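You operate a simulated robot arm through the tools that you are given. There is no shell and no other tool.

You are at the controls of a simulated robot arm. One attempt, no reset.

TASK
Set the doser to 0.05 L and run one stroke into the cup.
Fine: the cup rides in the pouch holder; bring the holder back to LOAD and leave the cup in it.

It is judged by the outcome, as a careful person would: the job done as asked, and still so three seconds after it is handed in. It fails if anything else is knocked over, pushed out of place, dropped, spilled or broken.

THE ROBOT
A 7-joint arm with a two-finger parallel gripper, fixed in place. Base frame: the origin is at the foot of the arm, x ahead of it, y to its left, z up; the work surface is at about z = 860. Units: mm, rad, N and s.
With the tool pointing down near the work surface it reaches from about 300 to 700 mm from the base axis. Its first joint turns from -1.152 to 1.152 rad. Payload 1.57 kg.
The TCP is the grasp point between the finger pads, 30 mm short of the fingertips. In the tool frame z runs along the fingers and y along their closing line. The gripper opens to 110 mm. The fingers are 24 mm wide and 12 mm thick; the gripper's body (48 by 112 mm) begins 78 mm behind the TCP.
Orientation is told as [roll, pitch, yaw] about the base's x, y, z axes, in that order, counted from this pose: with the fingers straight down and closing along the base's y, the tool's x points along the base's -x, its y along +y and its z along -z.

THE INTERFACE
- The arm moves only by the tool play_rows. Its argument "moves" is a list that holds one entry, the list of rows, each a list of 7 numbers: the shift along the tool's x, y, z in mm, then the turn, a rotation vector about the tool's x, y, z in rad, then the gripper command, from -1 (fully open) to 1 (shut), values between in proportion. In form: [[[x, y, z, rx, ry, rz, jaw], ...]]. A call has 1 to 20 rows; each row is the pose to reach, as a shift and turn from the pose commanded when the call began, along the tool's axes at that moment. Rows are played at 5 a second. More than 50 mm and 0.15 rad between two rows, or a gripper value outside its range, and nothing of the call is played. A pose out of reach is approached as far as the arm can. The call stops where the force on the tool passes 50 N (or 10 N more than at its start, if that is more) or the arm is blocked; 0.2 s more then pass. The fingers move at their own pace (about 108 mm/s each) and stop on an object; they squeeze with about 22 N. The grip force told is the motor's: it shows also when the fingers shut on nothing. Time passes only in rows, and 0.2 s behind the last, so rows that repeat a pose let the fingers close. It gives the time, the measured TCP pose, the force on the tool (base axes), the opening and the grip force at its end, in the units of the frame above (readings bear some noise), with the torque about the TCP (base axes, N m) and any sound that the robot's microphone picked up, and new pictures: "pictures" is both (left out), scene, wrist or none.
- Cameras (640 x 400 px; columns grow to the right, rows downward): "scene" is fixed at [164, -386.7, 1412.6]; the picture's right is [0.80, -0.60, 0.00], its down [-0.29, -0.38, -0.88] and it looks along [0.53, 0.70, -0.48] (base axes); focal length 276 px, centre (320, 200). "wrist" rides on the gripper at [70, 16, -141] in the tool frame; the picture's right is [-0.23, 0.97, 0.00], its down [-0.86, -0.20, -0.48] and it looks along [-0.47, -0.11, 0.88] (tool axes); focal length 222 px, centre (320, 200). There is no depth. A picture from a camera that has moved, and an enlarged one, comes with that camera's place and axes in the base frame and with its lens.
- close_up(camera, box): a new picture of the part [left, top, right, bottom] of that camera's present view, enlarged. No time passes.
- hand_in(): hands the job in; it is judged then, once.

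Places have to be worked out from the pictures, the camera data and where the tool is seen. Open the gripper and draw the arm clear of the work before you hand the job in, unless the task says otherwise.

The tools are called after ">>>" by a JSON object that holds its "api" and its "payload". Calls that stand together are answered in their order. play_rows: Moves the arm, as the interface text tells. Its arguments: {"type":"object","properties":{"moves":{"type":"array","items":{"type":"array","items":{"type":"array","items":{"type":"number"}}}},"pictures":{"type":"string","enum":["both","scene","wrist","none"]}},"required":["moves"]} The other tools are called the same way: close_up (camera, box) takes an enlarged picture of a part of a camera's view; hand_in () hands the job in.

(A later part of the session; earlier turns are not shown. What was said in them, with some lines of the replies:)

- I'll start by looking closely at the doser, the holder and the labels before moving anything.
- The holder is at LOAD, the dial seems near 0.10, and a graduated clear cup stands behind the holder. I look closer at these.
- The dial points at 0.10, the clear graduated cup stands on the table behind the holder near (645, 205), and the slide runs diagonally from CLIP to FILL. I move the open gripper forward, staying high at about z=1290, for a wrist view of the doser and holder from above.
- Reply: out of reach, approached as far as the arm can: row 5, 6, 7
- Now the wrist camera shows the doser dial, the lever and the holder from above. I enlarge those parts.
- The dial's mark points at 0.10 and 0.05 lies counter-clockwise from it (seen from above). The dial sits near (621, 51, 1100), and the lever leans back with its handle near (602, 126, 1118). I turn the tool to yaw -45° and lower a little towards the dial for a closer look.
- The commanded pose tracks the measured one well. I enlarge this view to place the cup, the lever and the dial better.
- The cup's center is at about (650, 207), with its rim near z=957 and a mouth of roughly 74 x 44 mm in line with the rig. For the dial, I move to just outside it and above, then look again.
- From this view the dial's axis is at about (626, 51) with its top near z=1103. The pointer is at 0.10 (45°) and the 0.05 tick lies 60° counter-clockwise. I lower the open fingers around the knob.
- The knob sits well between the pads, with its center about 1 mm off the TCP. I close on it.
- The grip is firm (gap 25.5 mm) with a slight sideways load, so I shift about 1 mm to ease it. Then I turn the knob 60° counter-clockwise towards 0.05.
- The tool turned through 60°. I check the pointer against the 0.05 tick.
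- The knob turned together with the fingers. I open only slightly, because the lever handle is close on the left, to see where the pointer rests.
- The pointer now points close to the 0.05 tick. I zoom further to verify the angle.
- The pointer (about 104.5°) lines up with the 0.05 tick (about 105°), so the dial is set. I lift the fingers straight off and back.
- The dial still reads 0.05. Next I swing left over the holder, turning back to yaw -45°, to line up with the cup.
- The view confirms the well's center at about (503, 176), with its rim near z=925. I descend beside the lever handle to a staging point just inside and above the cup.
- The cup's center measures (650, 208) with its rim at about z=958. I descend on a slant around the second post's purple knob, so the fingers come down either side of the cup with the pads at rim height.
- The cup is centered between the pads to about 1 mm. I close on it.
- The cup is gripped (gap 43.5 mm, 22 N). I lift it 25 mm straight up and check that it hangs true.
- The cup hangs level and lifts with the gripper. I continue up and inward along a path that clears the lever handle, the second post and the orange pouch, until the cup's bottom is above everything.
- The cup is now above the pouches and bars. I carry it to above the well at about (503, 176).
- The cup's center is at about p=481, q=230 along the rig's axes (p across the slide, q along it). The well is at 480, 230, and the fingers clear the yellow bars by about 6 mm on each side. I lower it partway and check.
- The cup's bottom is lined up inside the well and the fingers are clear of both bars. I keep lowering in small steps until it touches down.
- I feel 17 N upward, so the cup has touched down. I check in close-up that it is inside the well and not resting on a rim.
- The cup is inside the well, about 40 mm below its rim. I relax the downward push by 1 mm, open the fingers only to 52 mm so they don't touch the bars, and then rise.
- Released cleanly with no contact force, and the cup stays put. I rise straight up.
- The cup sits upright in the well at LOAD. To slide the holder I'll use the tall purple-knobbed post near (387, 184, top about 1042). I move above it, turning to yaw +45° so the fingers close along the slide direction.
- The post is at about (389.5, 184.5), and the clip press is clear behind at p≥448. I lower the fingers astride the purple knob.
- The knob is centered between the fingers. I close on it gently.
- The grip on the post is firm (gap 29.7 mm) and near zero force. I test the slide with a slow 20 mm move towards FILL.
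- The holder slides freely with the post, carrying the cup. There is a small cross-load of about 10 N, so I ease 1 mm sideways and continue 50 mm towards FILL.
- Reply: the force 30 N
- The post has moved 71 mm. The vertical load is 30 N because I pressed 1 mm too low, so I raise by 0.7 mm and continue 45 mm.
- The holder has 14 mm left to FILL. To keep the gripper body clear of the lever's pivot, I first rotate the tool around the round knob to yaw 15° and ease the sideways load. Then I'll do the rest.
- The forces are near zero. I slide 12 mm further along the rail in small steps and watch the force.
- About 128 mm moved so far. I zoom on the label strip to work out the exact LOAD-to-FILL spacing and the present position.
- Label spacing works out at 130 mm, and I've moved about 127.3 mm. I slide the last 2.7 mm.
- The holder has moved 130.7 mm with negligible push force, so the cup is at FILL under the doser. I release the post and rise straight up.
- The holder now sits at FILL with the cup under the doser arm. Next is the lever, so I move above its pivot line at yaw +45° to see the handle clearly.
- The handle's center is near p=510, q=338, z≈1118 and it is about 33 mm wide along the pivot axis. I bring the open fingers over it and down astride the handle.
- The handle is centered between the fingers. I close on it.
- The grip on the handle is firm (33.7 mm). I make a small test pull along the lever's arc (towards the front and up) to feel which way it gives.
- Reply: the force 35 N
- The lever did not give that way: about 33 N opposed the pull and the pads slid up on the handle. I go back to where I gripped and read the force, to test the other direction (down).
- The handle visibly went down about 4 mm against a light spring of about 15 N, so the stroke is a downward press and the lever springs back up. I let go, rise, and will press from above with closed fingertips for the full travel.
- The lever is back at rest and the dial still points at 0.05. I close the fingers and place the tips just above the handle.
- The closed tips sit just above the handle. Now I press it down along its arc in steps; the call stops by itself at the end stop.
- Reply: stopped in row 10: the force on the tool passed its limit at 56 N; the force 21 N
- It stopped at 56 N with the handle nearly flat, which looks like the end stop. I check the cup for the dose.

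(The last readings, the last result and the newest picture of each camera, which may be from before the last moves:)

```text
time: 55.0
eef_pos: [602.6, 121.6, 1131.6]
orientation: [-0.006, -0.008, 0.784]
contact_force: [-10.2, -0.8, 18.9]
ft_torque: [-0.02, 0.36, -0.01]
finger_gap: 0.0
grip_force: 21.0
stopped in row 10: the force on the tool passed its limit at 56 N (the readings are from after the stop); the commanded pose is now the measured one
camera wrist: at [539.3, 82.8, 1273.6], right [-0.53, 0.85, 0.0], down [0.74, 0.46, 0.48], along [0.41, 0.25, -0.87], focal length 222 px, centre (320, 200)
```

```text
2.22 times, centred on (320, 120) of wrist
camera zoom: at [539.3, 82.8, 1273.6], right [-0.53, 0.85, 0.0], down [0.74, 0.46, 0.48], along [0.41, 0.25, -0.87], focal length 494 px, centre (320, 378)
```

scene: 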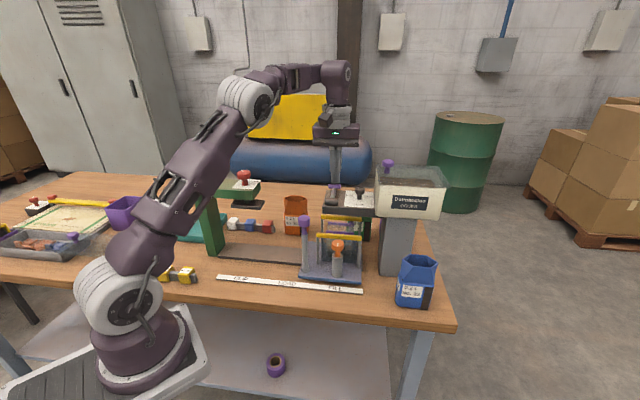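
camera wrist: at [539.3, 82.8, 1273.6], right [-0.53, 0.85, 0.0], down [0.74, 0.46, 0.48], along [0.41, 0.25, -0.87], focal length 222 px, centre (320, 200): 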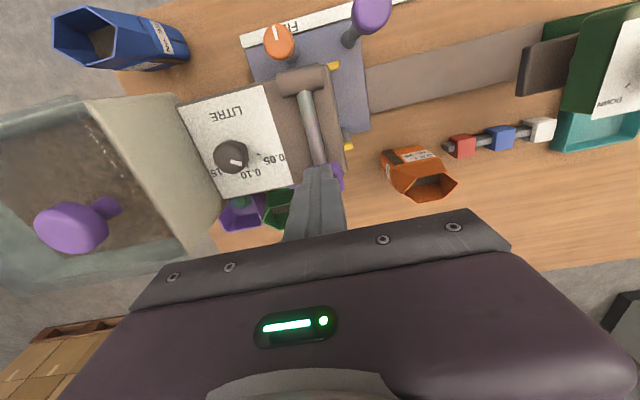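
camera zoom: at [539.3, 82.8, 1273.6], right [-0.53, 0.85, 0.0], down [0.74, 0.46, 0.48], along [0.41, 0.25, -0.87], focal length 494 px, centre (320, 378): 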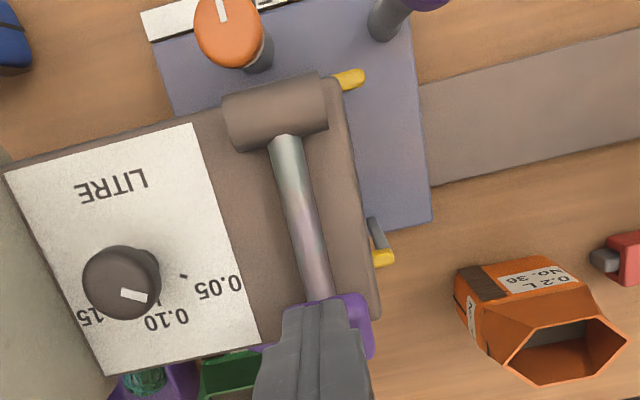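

The cup doesn't clearly show a dose yet, so I press a little further in small steps. This tells me whether this really is the end stop (stiff) or just the spring.

>>> {"api": "play_rows", "payload": {"moves": [[[0, 0, 1.5, 0, 0, 0, 1], [0, 0, 3, 0, 0, 0, 1], [0, 0, 3, 0, 0, 0, 1]]], "pictures": "both"}}

>>> {"api": "close_up", "payload": {"camera": "scene", "box": [320, 170, 380, 215]}}

>>> {"api": "close_up", "payload": {"camera": "scene", "box": [320, 215, 365, 265]}}

```text
time: 55.6
eef_pos: [602.5, 121.2, 1132.4]
orientation: [-0.008, -0.013, 0.785]
contact_force: [-9.6, -1.2, 18.2]
ft_torque: [-0.01, 0.35, 0.03]
finger_gap: 0.0
grip_force: 21.7
stopped in row 3: the force on the tool passed its limit at 52 N (the readings are from after the stop); the commanded pose is now the measured one
camera wrist: at [538.9, 82.7, 1273.3], right [-0.53, 0.85, -0.01], down [0.74, 0.46, 0.49], along [0.42, 0.25, -0.87], focal length 222 px, centre (320, 200)
```

scene: 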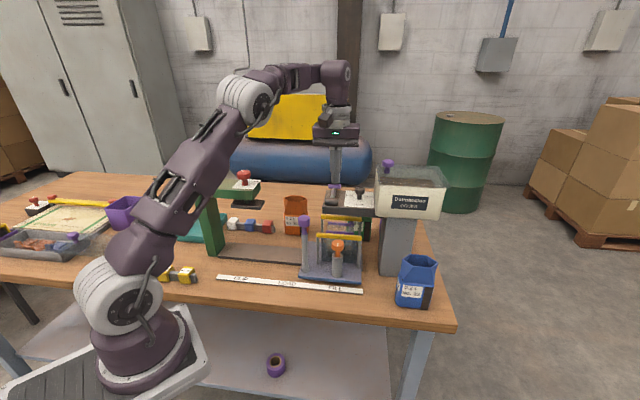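
wrist: 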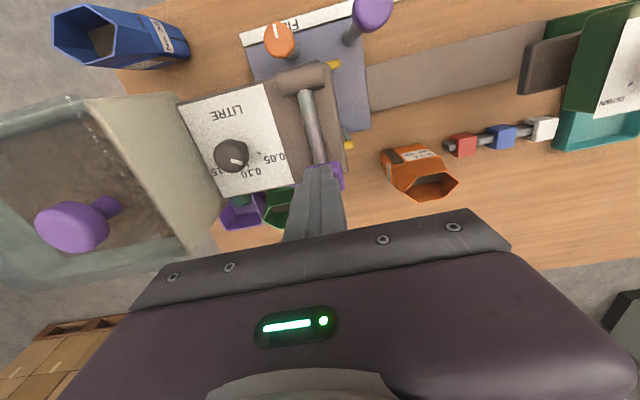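

```text
8.89 times, centred on (350, 192) of scene
camera zoom: at [163.4, -386.8, 1412.6], right [0.8, -0.6, 0.0], down [-0.29, -0.38, -0.88], along [0.53, 0.7, -0.48], focal length 2449 px, centre (53, 267)
```

zoom: 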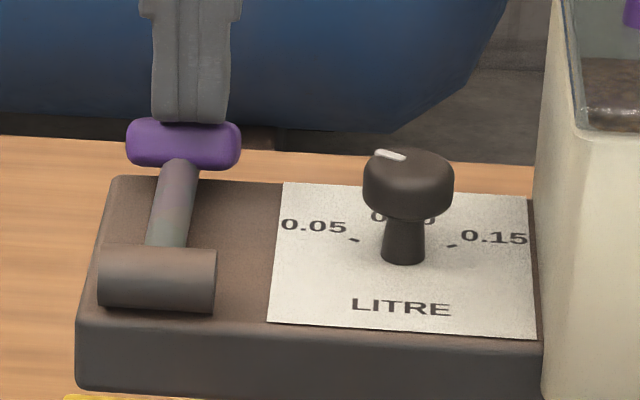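

```text
8.00 times, centred on (342, 240) of scene
camera zoom: at [163.4, -386.8, 1412.6], right [0.8, -0.6, 0.0], down [-0.29, -0.38, -0.88], along [0.53, 0.7, -0.48], focal length 2204 px, centre (140, -120)
```

zoom: 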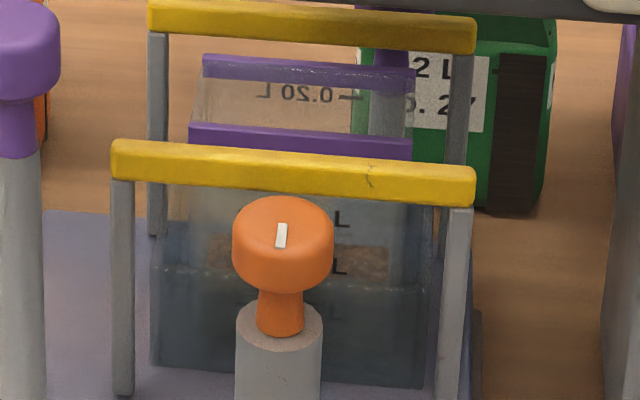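

Inside the cup, brown granules are now visible where it was clear before, and the lever is against a hard stop, so the stroke has dispensed. I raise the fingers slowly and let the lever spring back, without touching it again.

>>> {"api": "play_rows", "payload": {"moves": [[[0, 0, -4, -0.005, 0.001, 0, 1], [2, 0, -10, -0.01, 0.002, 0, 1], [4, 0, -17, -0.0148, 0.0035, 0, 1], [7, 0, -25, -0.0148, 0.0035, 0, 1], [12, 0, -34, -0.0148, 0.0035, 0, 1], [20, 0, -44, -0.0148, 0.0035, 0, 1], [35, 0, -55, -0.0148, 0.0035, 0, 1], [50, 0, -60, -0.0148, 0.0035, 0, 1], [50, 0, -60, -0.0148, 0.0035, 0, 1]]], "pictures": "both"}}

>>> {"api": "close_up", "payload": {"camera": "scene", "box": [300, 140, 400, 215]}}

>>> {"api": "close_up", "payload": {"camera": "scene", "box": [310, 205, 375, 275]}}

>>> {"api": "close_up", "payload": {"camera": "wrist", "box": [200, 60, 420, 220]}}

```text
time: 57.6
eef_pos: [565.9, 86.5, 1189.7]
orientation: [0.006, -0.007, 0.785]
contact_force: [0.6, -0.8, 0.2]
ft_torque: [0.0, -0.01, 0.0]
finger_gap: 0.0
grip_force: 21.4
camera wrist: at [505.7, 46.4, 1331.9], right [-0.53, 0.85, 0.01], down [0.75, 0.46, 0.48], along [0.41, 0.26, -0.88], focal length 222 px, centre (320, 200)
```

scene: 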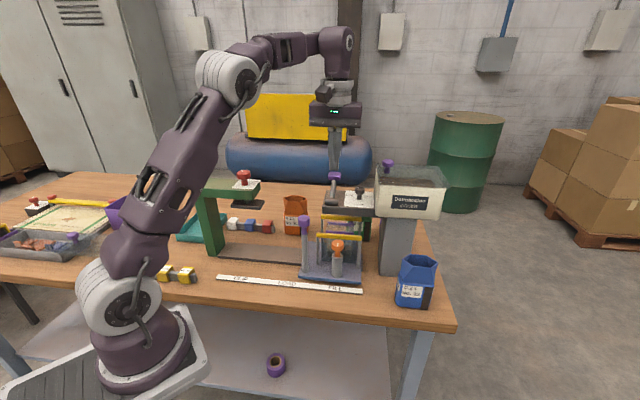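
wrist: 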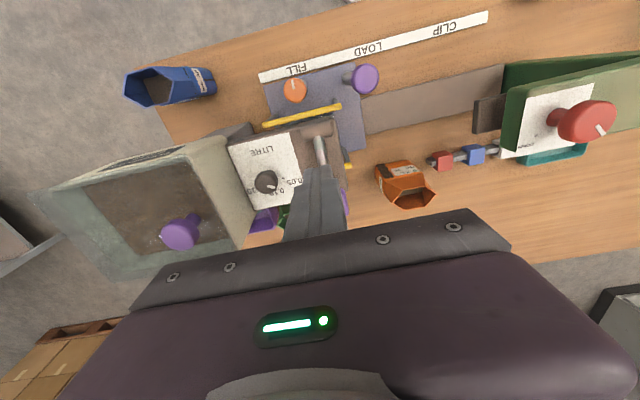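

```text
5.33 times, centred on (350, 178) of scene
camera zoom: at [164.0, -386.7, 1412.6], right [0.8, -0.6, 0.0], down [-0.29, -0.38, -0.88], along [0.53, 0.7, -0.48], focal length 1469 px, centre (160, 320)
```

zoom: 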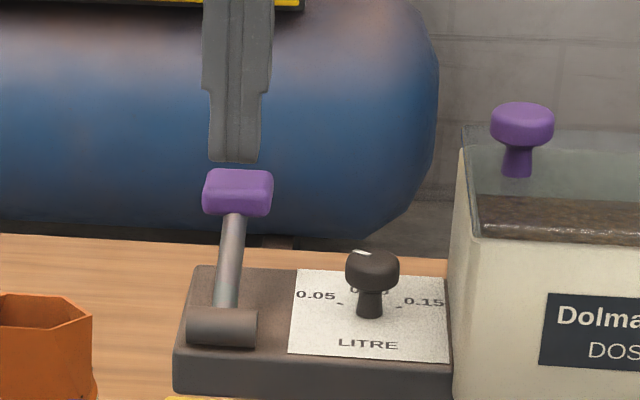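

```text
5.71 times, centred on (342, 240) of scene
camera zoom: at [164.0, -386.7, 1412.6], right [0.8, -0.6, 0.0], down [-0.29, -0.38, -0.88], along [0.53, 0.7, -0.48], focal length 1574 px, centre (191, -29)
```

zoom: 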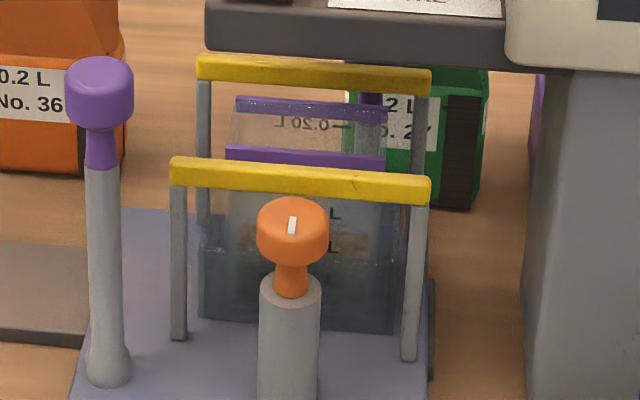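

```text
2.50 times, centred on (310, 140) of wrist
camera zoom: at [505.7, 46.4, 1331.9], right [-0.53, 0.85, 0.01], down [0.75, 0.46, 0.48], along [0.41, 0.26, -0.88], focal length 555 px, centre (345, 350)
```

zoom: 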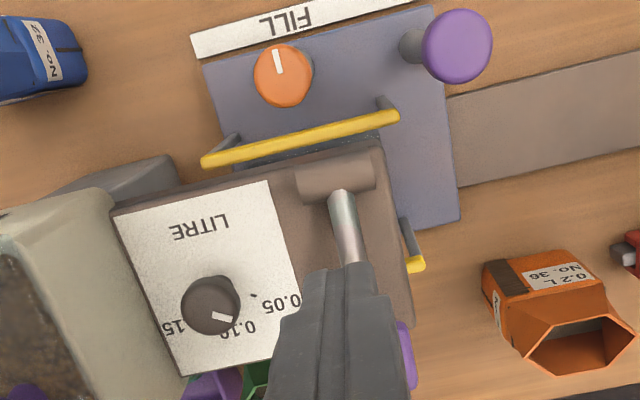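

The lever sprang back to rest. I look again at the cup to judge the dose.

>>> {"api": "close_up", "payload": {"camera": "scene", "box": [320, 215, 365, 265]}}

>>> {"api": "close_up", "payload": {"camera": "scene", "box": [370, 155, 450, 225]}}

```text
8.00 times, centred on (342, 240) of scene
camera zoom: at [164.0, -386.7, 1412.6], right [0.8, -0.6, 0.0], down [-0.29, -0.38, -0.88], along [0.53, 0.7, -0.48], focal length 2204 px, centre (140, -120)
```

zoom: 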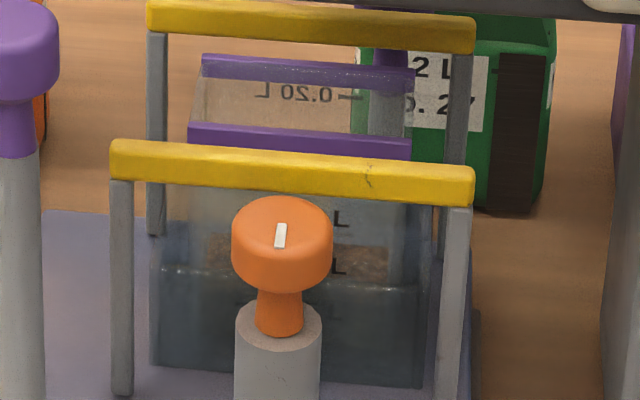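

```text
5.71 times, centred on (410, 190) of scene
camera zoom: at [164.0, -386.7, 1412.6], right [0.8, -0.6, 0.0], down [-0.29, -0.38, -0.88], along [0.53, 0.7, -0.48], focal length 1574 px, centre (-194, 257)
```

zoom: 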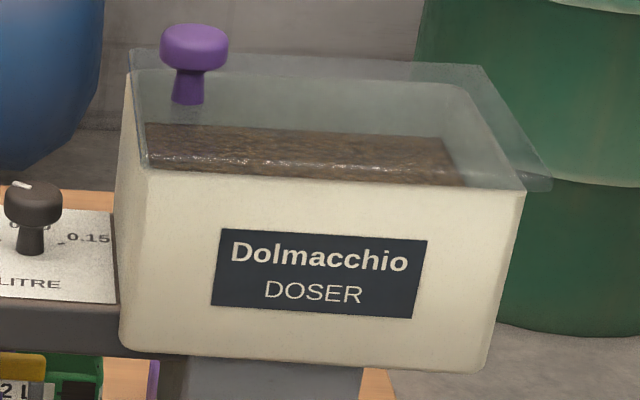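

The brown granules remain visible in the cup, and the lever and dial are unchanged. Now I return to the tall post to bring the holder back: above it, fingers open, yaw 15°.

>>> {"api": "play_rows", "payload": {"moves": [[[10, 12, 0, 0, 0.002, 0.1, 0.6], [22, 26, 0, 0, 0.004, 0.2, 0.3], [33, 40, 2, 0, 0.006, 0.31, 0], [44, 53, 4, 0, 0.008, 0.42, -0.05], [54.5, 65.5, 5, 0, 0.0092, 0.519, -0.05], [54.5, 65.5, 5, 0, 0.0092, 0.519, -0.05]]], "pictures": "both"}}

>>> {"api": "close_up", "payload": {"camera": "wrist", "box": [200, 40, 440, 230]}}

```text
time: 59.0
eef_pos: [481.7, 94.3, 1186.4]
orientation: [0.007, 0.008, 0.265]
contact_force: [-0.4, -0.7, 0.2]
ft_torque: [0.01, -0.04, -0.02]
finger_gap: 57.9
grip_force: 0.2
camera wrist: at [410.4, 90.3, 1328.5], right [-0.04, 1.0, 0.01], down [0.88, 0.03, 0.47], along [0.47, 0.02, -0.88], focal length 222 px, centre (320, 200)
```

scene: 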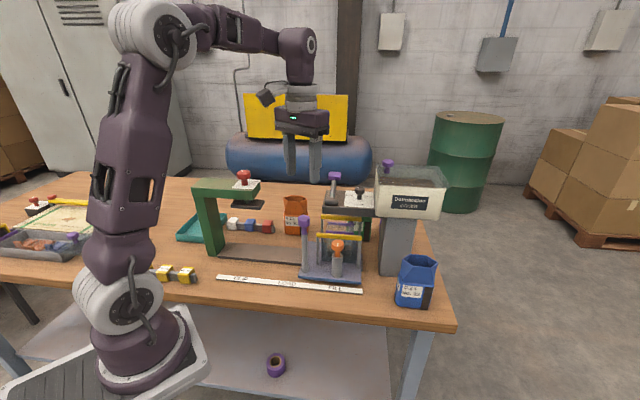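
wrist: 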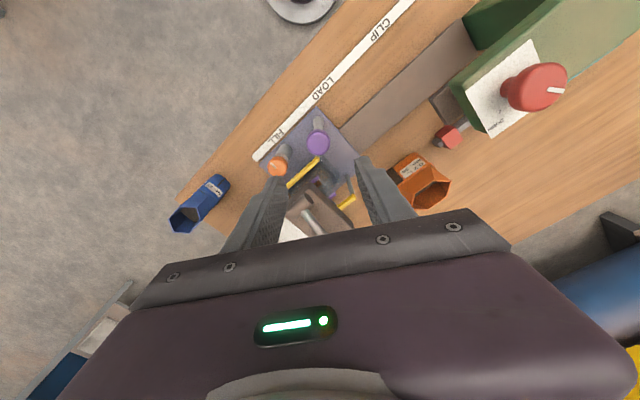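

```text
2.11 times, centred on (320, 135) of wrist
camera zoom: at [410.4, 90.3, 1328.5], right [-0.04, 1.0, 0.01], down [0.88, 0.03, 0.47], along [0.47, 0.02, -0.88], focal length 468 px, centre (320, 337)
```

zoom: 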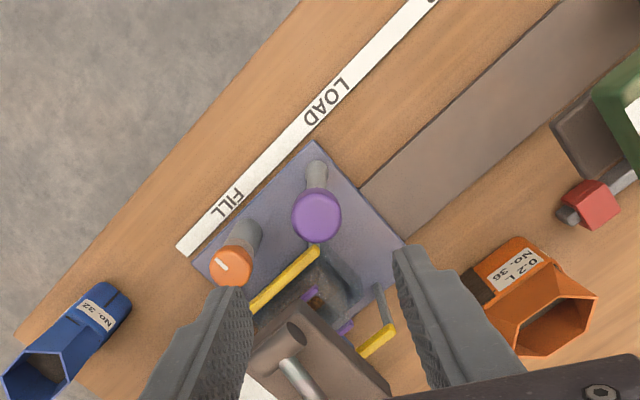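

The granules are visible inside the cup from above too. The post at FILL is at about (480.5, 93). I level the tool and lower the fingers astride the knob again.

>>> {"api": "play_rows", "payload": {"moves": [[[0, -0.5, 20, 0.007, -0.008, 0, -0.05], [0, -1, 60, 0.007, -0.008, 0, -0.05], [-0.1, -1.5, 100, 0.007, -0.008, 0, -0.05], [-0.1, -1.9, 140, 0.007, -0.008, 0, -0.05], [-0.1, -2, 163, 0.007, -0.008, 0, -0.05], [-0.1, -2, 163, 0.007, -0.008, 0, -0.05]]], "pictures": "both"}}

>>> {"api": "close_up", "payload": {"camera": "wrist", "box": [200, 60, 440, 240]}}

>>> {"api": "close_up", "payload": {"camera": "scene", "box": [270, 170, 390, 290]}}

```text
time: 60.4
eef_pos: [481.8, 93.7, 1021.4]
orientation: [0.0, -0.003, 0.265]
contact_force: [0.4, 1.1, -0.2]
ft_torque: [0.03, 0.0, -0.02]
finger_gap: 57.5
grip_force: 0.0
camera wrist: at [410.1, 90.0, 1163.9], right [-0.04, 1.0, 0.0], down [0.88, 0.03, 0.48], along [0.48, 0.02, -0.88], focal length 222 px, centre (320, 200)
```

scene: 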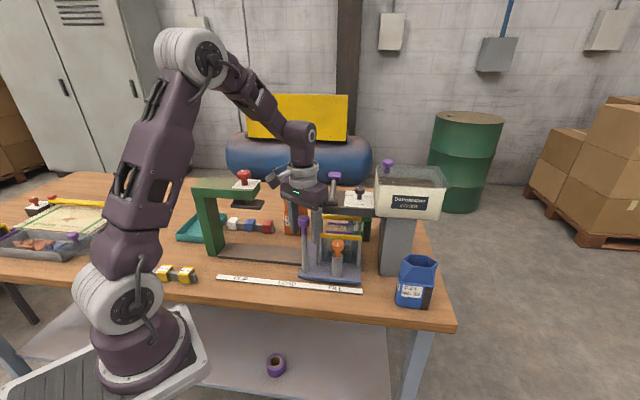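
wrist: 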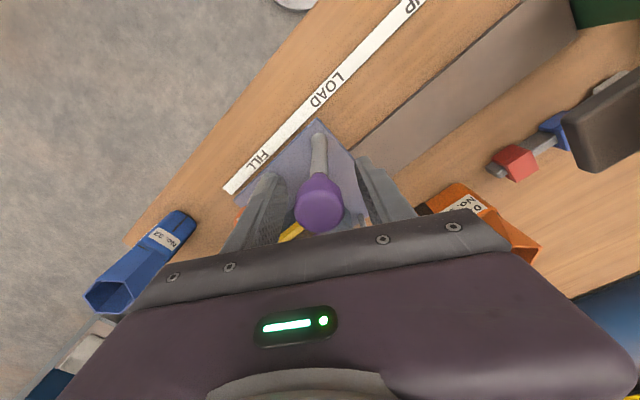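

```text
2.22 times, centred on (320, 150) of wrist
camera zoom: at [410.1, 90.0, 1163.9], right [-0.04, 1.0, 0.0], down [0.88, 0.03, 0.48], along [0.48, 0.02, -0.88], focal length 494 px, centre (320, 311)
```

zoom: 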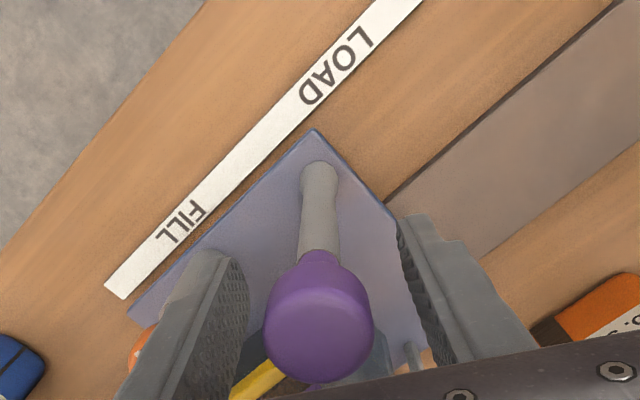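

```text
3.33 times, centred on (330, 230) of scene
camera zoom: at [164.0, -386.7, 1412.6], right [0.8, -0.6, 0.0], down [-0.29, -0.38, -0.88], along [0.53, 0.7, -0.48], focal length 918 px, centre (287, 100)
```

zoom: 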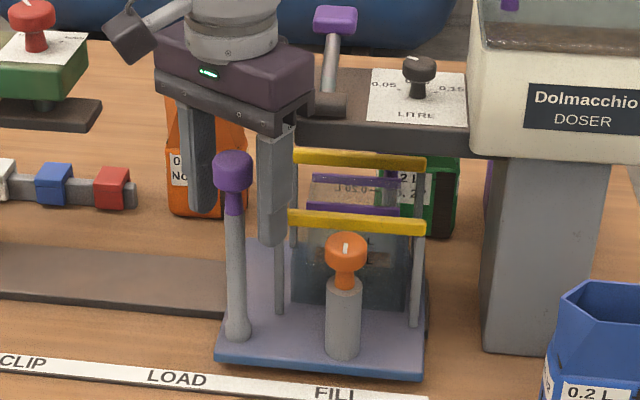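

The knob is between the pads. I close on it.

>>> {"api": "play_rows", "payload": {"moves": [[[0, 0, -1, 0, 0, 0, 0.2], [0, 0, -1, 0, 0, 0, 0.6], [0, 0, -1, 0, 0, 0, 0.8], [0, 0, -1, 0, 0, 0, 0.8]]], "pictures": "none"}}

```text
time: 61.4
eef_pos: [482.6, 93.6, 1023.0]
orientation: [-0.001, -0.003, 0.269]
contact_force: [0.0, 0.3, -6.2]
ft_torque: [0.18, -0.61, -0.11]
finger_gap: 29.5
grip_force: 39.3
```

The post is gripped (29.5 mm) with little load. I slide back towards LOAD: 50 mm first.

>>> {"api": "play_rows", "payload": {"moves": [[[2, 3.5, 0, 0, 0, 0, 0.8], [5.5, 9.6, 0, 0, 0, 0, 0.8], [9.4, 16.5, 0, 0, 0, 0, 0.8], [13.4, 23.4, 0, 0, 0, 0, 0.8], [17.4, 30.4, 0, 0, 0, 0, 0.8], [21.4, 37.3, 0, 0, 0, 0, 0.8], [24.85, 43.4, 0, 0, 0, 0, 0.8], [24.85, 43.4, 0, 0, 0, 0, 0.8]]], "pictures": "both"}}

>>> {"api": "close_up", "payload": {"camera": "scene", "box": [240, 170, 390, 290]}}

```text
time: 63.2
eef_pos: [446.7, 129.8, 1024.1]
orientation: [0.0, -0.002, 0.267]
contact_force: [9.8, 8.3, -6.6]
ft_torque: [0.06, -0.84, -0.09]
finger_gap: 29.5
grip_force: 39.0
camera wrist: at [373.9, 125.6, 1165.0], right [-0.04, 1.0, 0.0], down [0.88, 0.03, 0.48], along [0.48, 0.02, -0.88], focal length 222 px, centre (320, 200)
```

scene: 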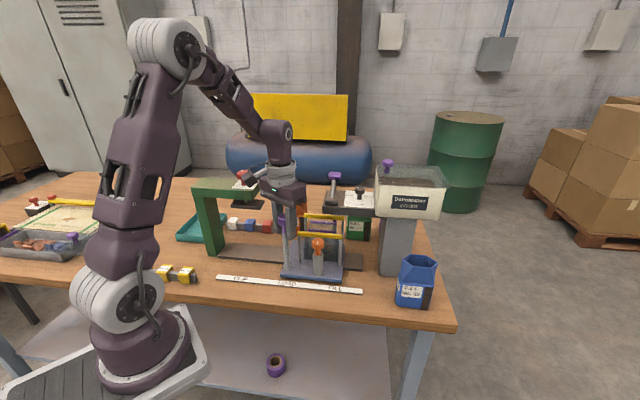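
wrist: 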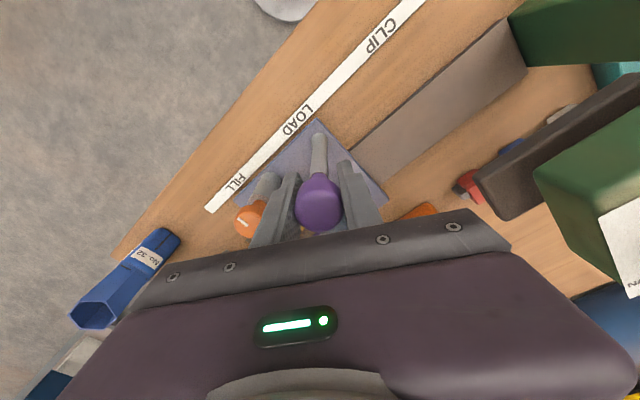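

```text
3.33 times, centred on (315, 230) of scene
camera zoom: at [164.4, -386.4, 1412.6], right [0.8, -0.6, 0.0], down [-0.29, -0.38, -0.88], along [0.53, 0.7, -0.48], focal length 918 px, centre (337, 100)
```

zoom: 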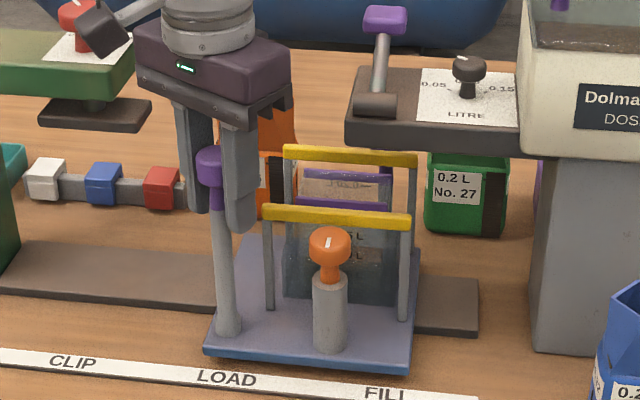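

Back 51 mm so far, with a cross-load of about 13 N. I ease 1 mm across and rotate the tool back to yaw 45° around the knob, to stay clear of the clip press.

>>> {"api": "play_rows", "payload": {"moves": [[[-0.9, 0.5, 0, 0, 0, 0, 0.8], [-0.9, 0.5, 0, 0, 0, -0.1, 0.8], [-0.9, 0.5, 0, 0, 0, -0.2, 0.8], [-0.9, 0.5, 0, 0, 0, -0.3, 0.8], [-0.9, 0.5, 0, 0, 0, -0.4, 0.8], [-0.9, 0.5, 0, 0, 0, -0.519, 0.8], [-0.9, 0.5, 0, 0, 0, -0.519, 0.8]]], "pictures": "none"}}

```text
time: 64.8
eef_pos: [447.0, 128.7, 1023.6]
orientation: [-0.001, -0.001, 0.787]
contact_force: [0.7, 0.1, -2.2]
ft_torque: [0.12, 0.06, -0.07]
finger_gap: 29.5
grip_force: 39.6
```

Forces are near zero. I continue 60 mm towards LOAD.

>>> {"api": "play_rows", "payload": {"moves": [[[0, 5, 0, 0, 0, 0, 0.8], [0, 13, 0, 0, 0, 0, 0.8], [0, 21, 0, 0, 0, 0, 0.8], [0, 29, 0, 0, 0, 0, 0.8], [0, 37, 0, 0, 0, 0, 0.8], [0, 45, 0, 0, 0, 0, 0.8], [0, 53, 0, 0, 0, 0, 0.8], [0, 60, 0, 0, 0, 0, 0.8], [0, 60, 0, 0, 0, 0, 0.8]]], "pictures": "scene"}}

>>> {"api": "close_up", "payload": {"camera": "scene", "box": [205, 200, 375, 306]}}

```text
time: 66.8
eef_pos: [404.6, 172.3, 1023.2]
orientation: [0.0, 0.0, 0.785]
contact_force: [-1.0, -0.4, -11.4]
ft_torque: [0.51, -0.5, -0.11]
finger_gap: 29.6
grip_force: 39.2
```

scene: 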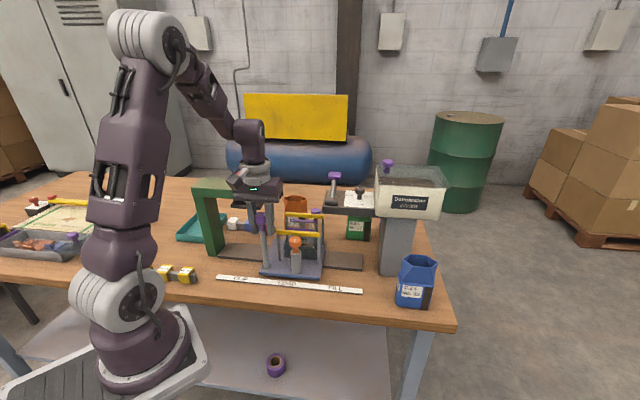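

```text
3.76 times, centred on (290, 253) of scene
camera zoom: at [164.2, -386.7, 1412.6], right [0.8, -0.6, 0.0], down [-0.29, -0.38, -0.88], along [0.53, 0.7, -0.48], focal length 1037 px, centre (433, 0)
```

zoom: 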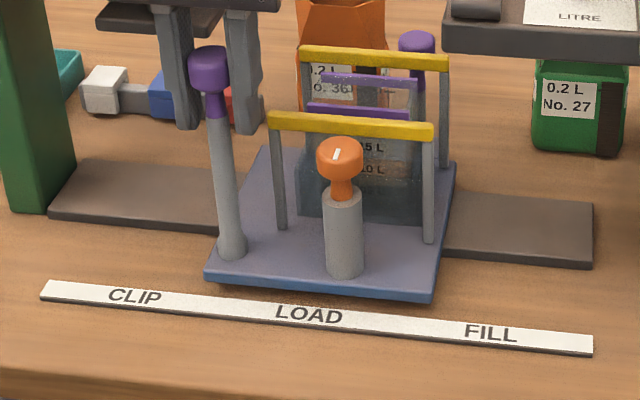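

Comparing with the first picture, the plate is about 20.5 mm short of its original LOAD position, which agrees with the readings. I slide the last 20.4 mm slowly.

>>> {"api": "play_rows", "payload": {"moves": [[[0, 4, 0.3, 0, 0, 0, 0.8], [0, 8, 0.3, 0, 0, 0, 0.8], [0, 12, 0.3, 0, 0, 0, 0.8], [0, 16, 0.3, 0, 0, 0, 0.8], [0, 19, 0.3, 0, 0, 0, 0.8], [0, 20.4, 0.3, 0, 0, 0, 0.8], [0, 20.4, 0.3, 0, 0, 0, 0.8]]], "pictures": "scene"}}

>>> {"api": "close_up", "payload": {"camera": "scene", "box": [205, 200, 375, 306]}}

```text
time: 68.4
eef_pos: [390.7, 185.9, 1022.6]
orientation: [-0.001, -0.001, 0.785]
contact_force: [-1.6, -2.2, 12.5]
ft_torque: [-0.41, 0.4, -0.03]
finger_gap: 29.4
grip_force: 39.4
```

scene: 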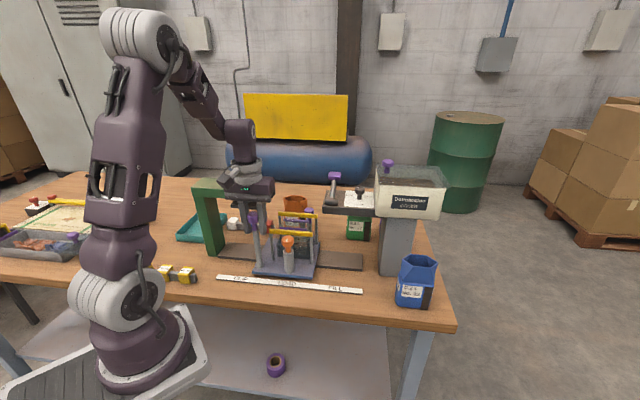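

```text
3.76 times, centred on (290, 253) of scene
camera zoom: at [163.9, -386.8, 1412.6], right [0.8, -0.6, 0.0], down [-0.29, -0.38, -0.88], along [0.53, 0.7, -0.48], focal length 1037 px, centre (433, 0)
```

zoom: 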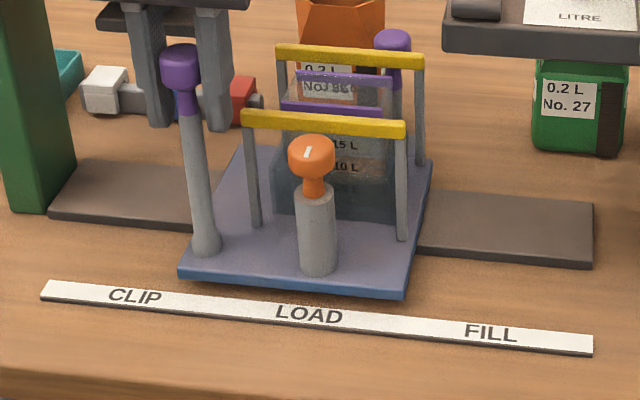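

The plate and bars match the first picture's LOAD position to the pixel. I release the post and rise straight up.

>>> {"api": "play_rows", "payload": {"moves": [[[0, 0, -0.3, 0, 0, 0, 0.3], [0, 0, -0.3, 0, 0, 0, -0.1], [0, 0, -0.3, 0, 0, 0, -0.1], [0, 0, -20, 0, 0, 0, -0.1], [0, 0, -55, 0, 0, 0, -0.1], [0, 0, -95, 0, 0, 0, -0.1], [0, 0, -135, 0, 0, 0, -0.1], [0, 0, -170, 0, 0, 0, -0.1], [0, 0, -170, 0, 0, 0, -0.1]]], "pictures": "both"}}

>>> {"api": "close_up", "payload": {"camera": "scene", "box": [205, 200, 375, 306]}}

>>> {"api": "close_up", "payload": {"camera": "scene", "box": [260, 205, 330, 265]}}

>>> {"api": "close_up", "payload": {"camera": "wrist", "box": [200, 60, 440, 230]}}

```text
time: 70.4
eef_pos: [390.4, 185.8, 1191.8]
orientation: [-0.002, -0.001, 0.787]
contact_force: [0.0, -0.7, 0.4]
ft_torque: [0.02, 0.04, 0.03]
finger_gap: 60.7
grip_force: 0.0
camera wrist: at [328.0, 147.1, 1334.6], right [-0.53, 0.85, 0.0], down [0.75, 0.46, 0.48], along [0.41, 0.25, -0.88], focal length 222 px, centre (320, 200)
```

scene: 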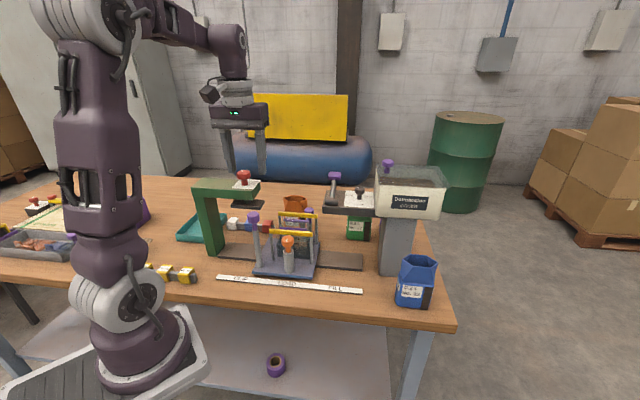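
wrist: 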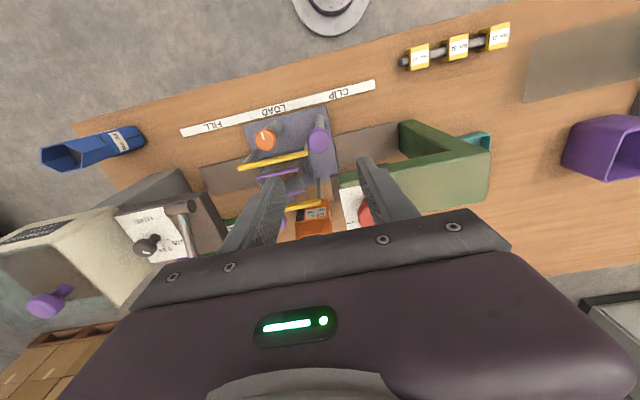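

```text
3.76 times, centred on (290, 253) of scene
camera zoom: at [164.0, -386.7, 1412.6], right [0.8, -0.6, 0.0], down [-0.29, -0.38, -0.88], along [0.53, 0.7, -0.48], focal length 1037 px, centre (433, 0)
```

zoom: 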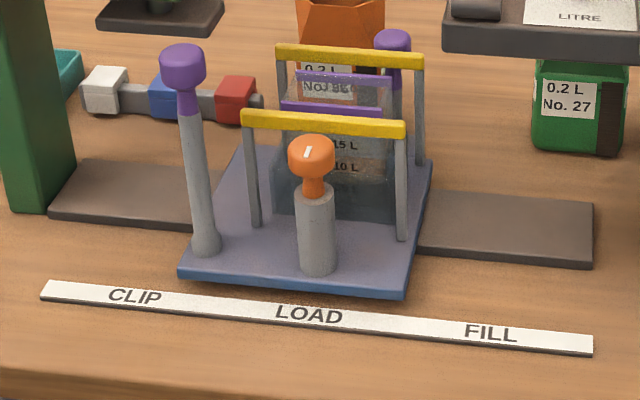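

```text
6.67 times, centred on (295, 235) of scene
camera zoom: at [164.0, -386.7, 1412.6], right [0.8, -0.6, 0.0], down [-0.29, -0.38, -0.88], along [0.53, 0.7, -0.48], focal length 1837 px, centre (487, -33)
```

zoom: 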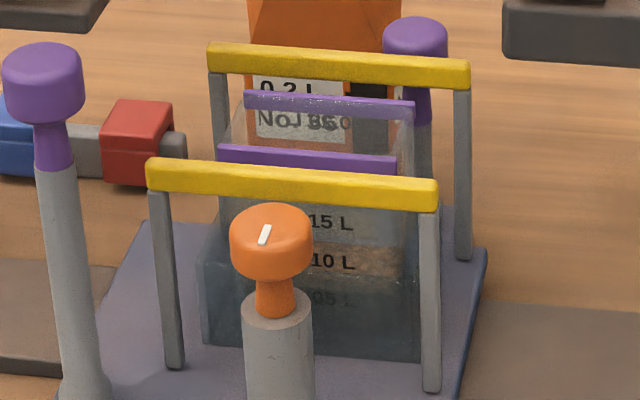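

```text
2.35 times, centred on (320, 145) of wrist
camera zoom: at [328.0, 147.1, 1334.6], right [-0.53, 0.85, 0.0], down [0.75, 0.46, 0.48], along [0.41, 0.25, -0.88], focal length 523 px, centre (320, 329)
```

zoom: 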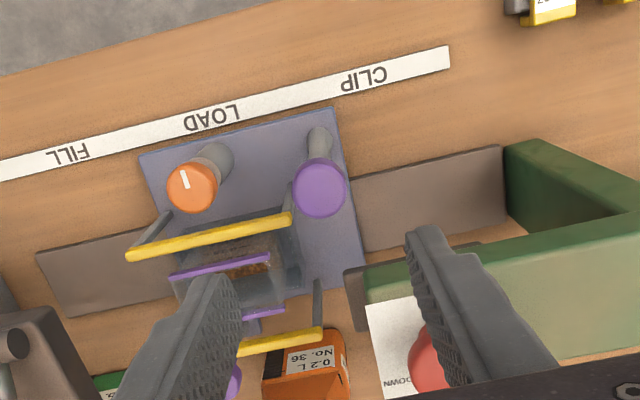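

The holder is at LOAD with the cup standing in it, and granules show below the 0.10 mark. I draw the arm up and clear to its starting pose with the gripper open, then take a last look.

>>> {"api": "play_rows", "payload": {"moves": [[[5, 0, -30, 0, 0, 0.1, -0.3], [15, 0, -55, 0, 0, 0.22, -0.6], [28, 0, -75, 0, 0, 0.34, -1], [42, 0, -92, 0, 0, 0.46, -1], [56, 0.3, -108, 0, 0, 0.58, -1], [68, 0.5, -120, 0, 0, 0.69, -1], [76.9, 0.75, -127, 0, 0, 0.787, -1], [76.9, 0.75, -127, 0, 0, 0.787, -1]]], "pictures": "both"}}

>>> {"api": "close_up", "payload": {"camera": "wrist", "box": [310, 100, 430, 210]}}

>>> {"api": "close_up", "payload": {"camera": "scene", "box": [190, 150, 450, 312]}}

>>> {"api": "close_up", "payload": {"camera": "wrist", "box": [335, 135, 385, 175]}}

```text
time: 72.2
eef_pos: [335.3, 130.4, 1320.3]
orientation: [0.001, -0.003, -0.003]
contact_force: [0.1, 0.1, 0.0]
ft_torque: [0.02, 0.02, -0.02]
finger_gap: 110.0
grip_force: 0.1
camera wrist: at [264.0, 147.7, 1462.0], right [0.23, 0.97, 0.0], down [0.85, -0.2, 0.48], along [0.47, -0.11, -0.88], focal length 222 px, centre (320, 200)
```

scene: 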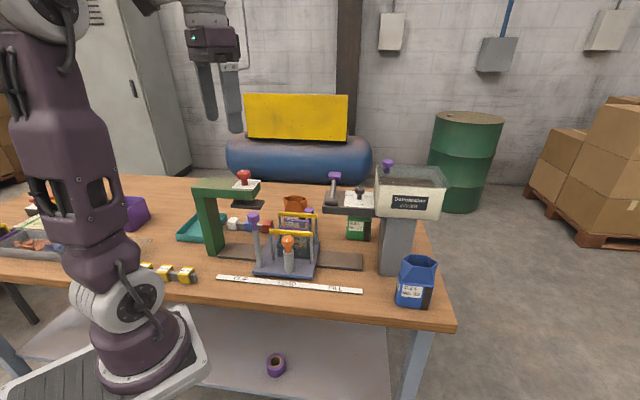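
wrist: 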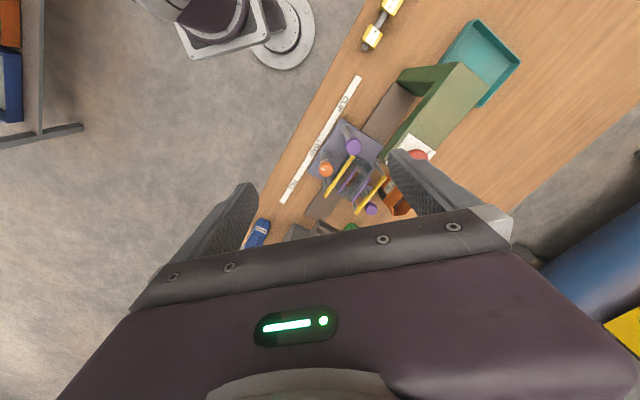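

```text
3.64 times, centred on (370, 155) of wrist
camera zoom: at [264.0, 147.7, 1462.0], right [0.23, 0.97, 0.0], down [0.85, -0.2, 0.48], along [0.47, -0.11, -0.88], focal length 808 px, centre (138, 364)
```

zoom: 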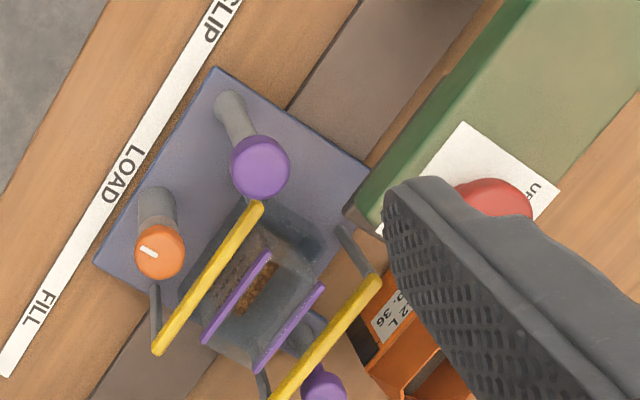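

```text
2.46 times, centred on (320, 231) of scene
camera zoom: at [164.0, -386.7, 1412.6], right [0.8, -0.6, 0.0], down [-0.29, -0.38, -0.88], along [0.53, 0.7, -0.48], focal length 678 px, centre (320, 124)
```

zoom: 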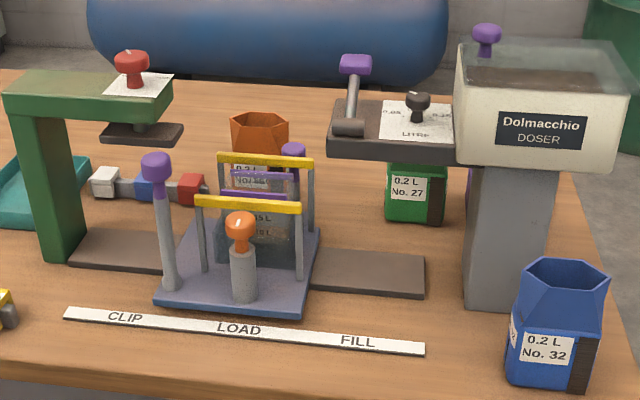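

```text
10.00 times, centred on (360, 155) of wrist
camera zoom: at [264.0, 147.7, 1462.0], right [0.23, 0.97, 0.0], down [0.85, -0.2, 0.48], along [0.47, -0.11, -0.88], focal length 2221 px, centre (-80, 650)
```

zoom: 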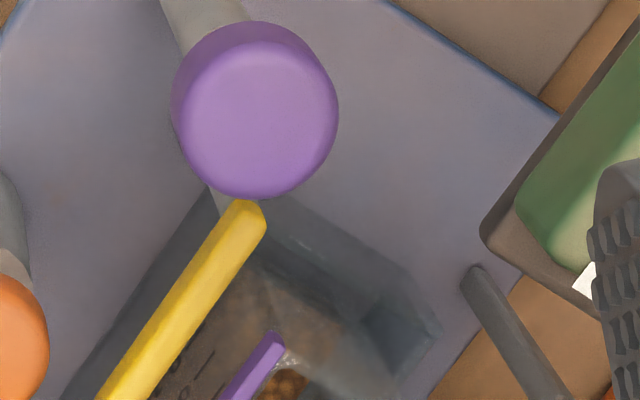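

The granule surface in the cup works out at about 20 mm above its base, which matches the 0.05 L mark. The dial is at 0.05, the lever is at rest, the holder is at LOAD with the cup upright, and nothing else has moved. The gripper is open and the arm is clear, so I hand in.

>>> {"api": "hand_in", "payload": {}}

```text
The job is handed in.
```

The doser is set to 0.05 L and I ran one stroke into the cup. The holder is back at LOAD with the cup standing in it.

- **Dose:** the surface of the granules sits about 20 mm above the cup's base. The 0.05 L mark is at roughly 22 mm, so the amount looks right, though I judged this from the camera pictures only.
- **Stroke:** the lever works by pressing down, not by pulling forward.
    - My first test moved the handle about 4 mm before I let go.
    - I then made one full press to the end stop. I pushed slightly again there to confirm the stop, and let the lever spring back once.
- **Holder:** it matches its position in the first picture, lined up with LOAD.
- **Surroundings:** I saw nothing knocked over, moved or spilled. I didn't touch the orange knob on the holder. The gripper is open and the arm is clear of the work.
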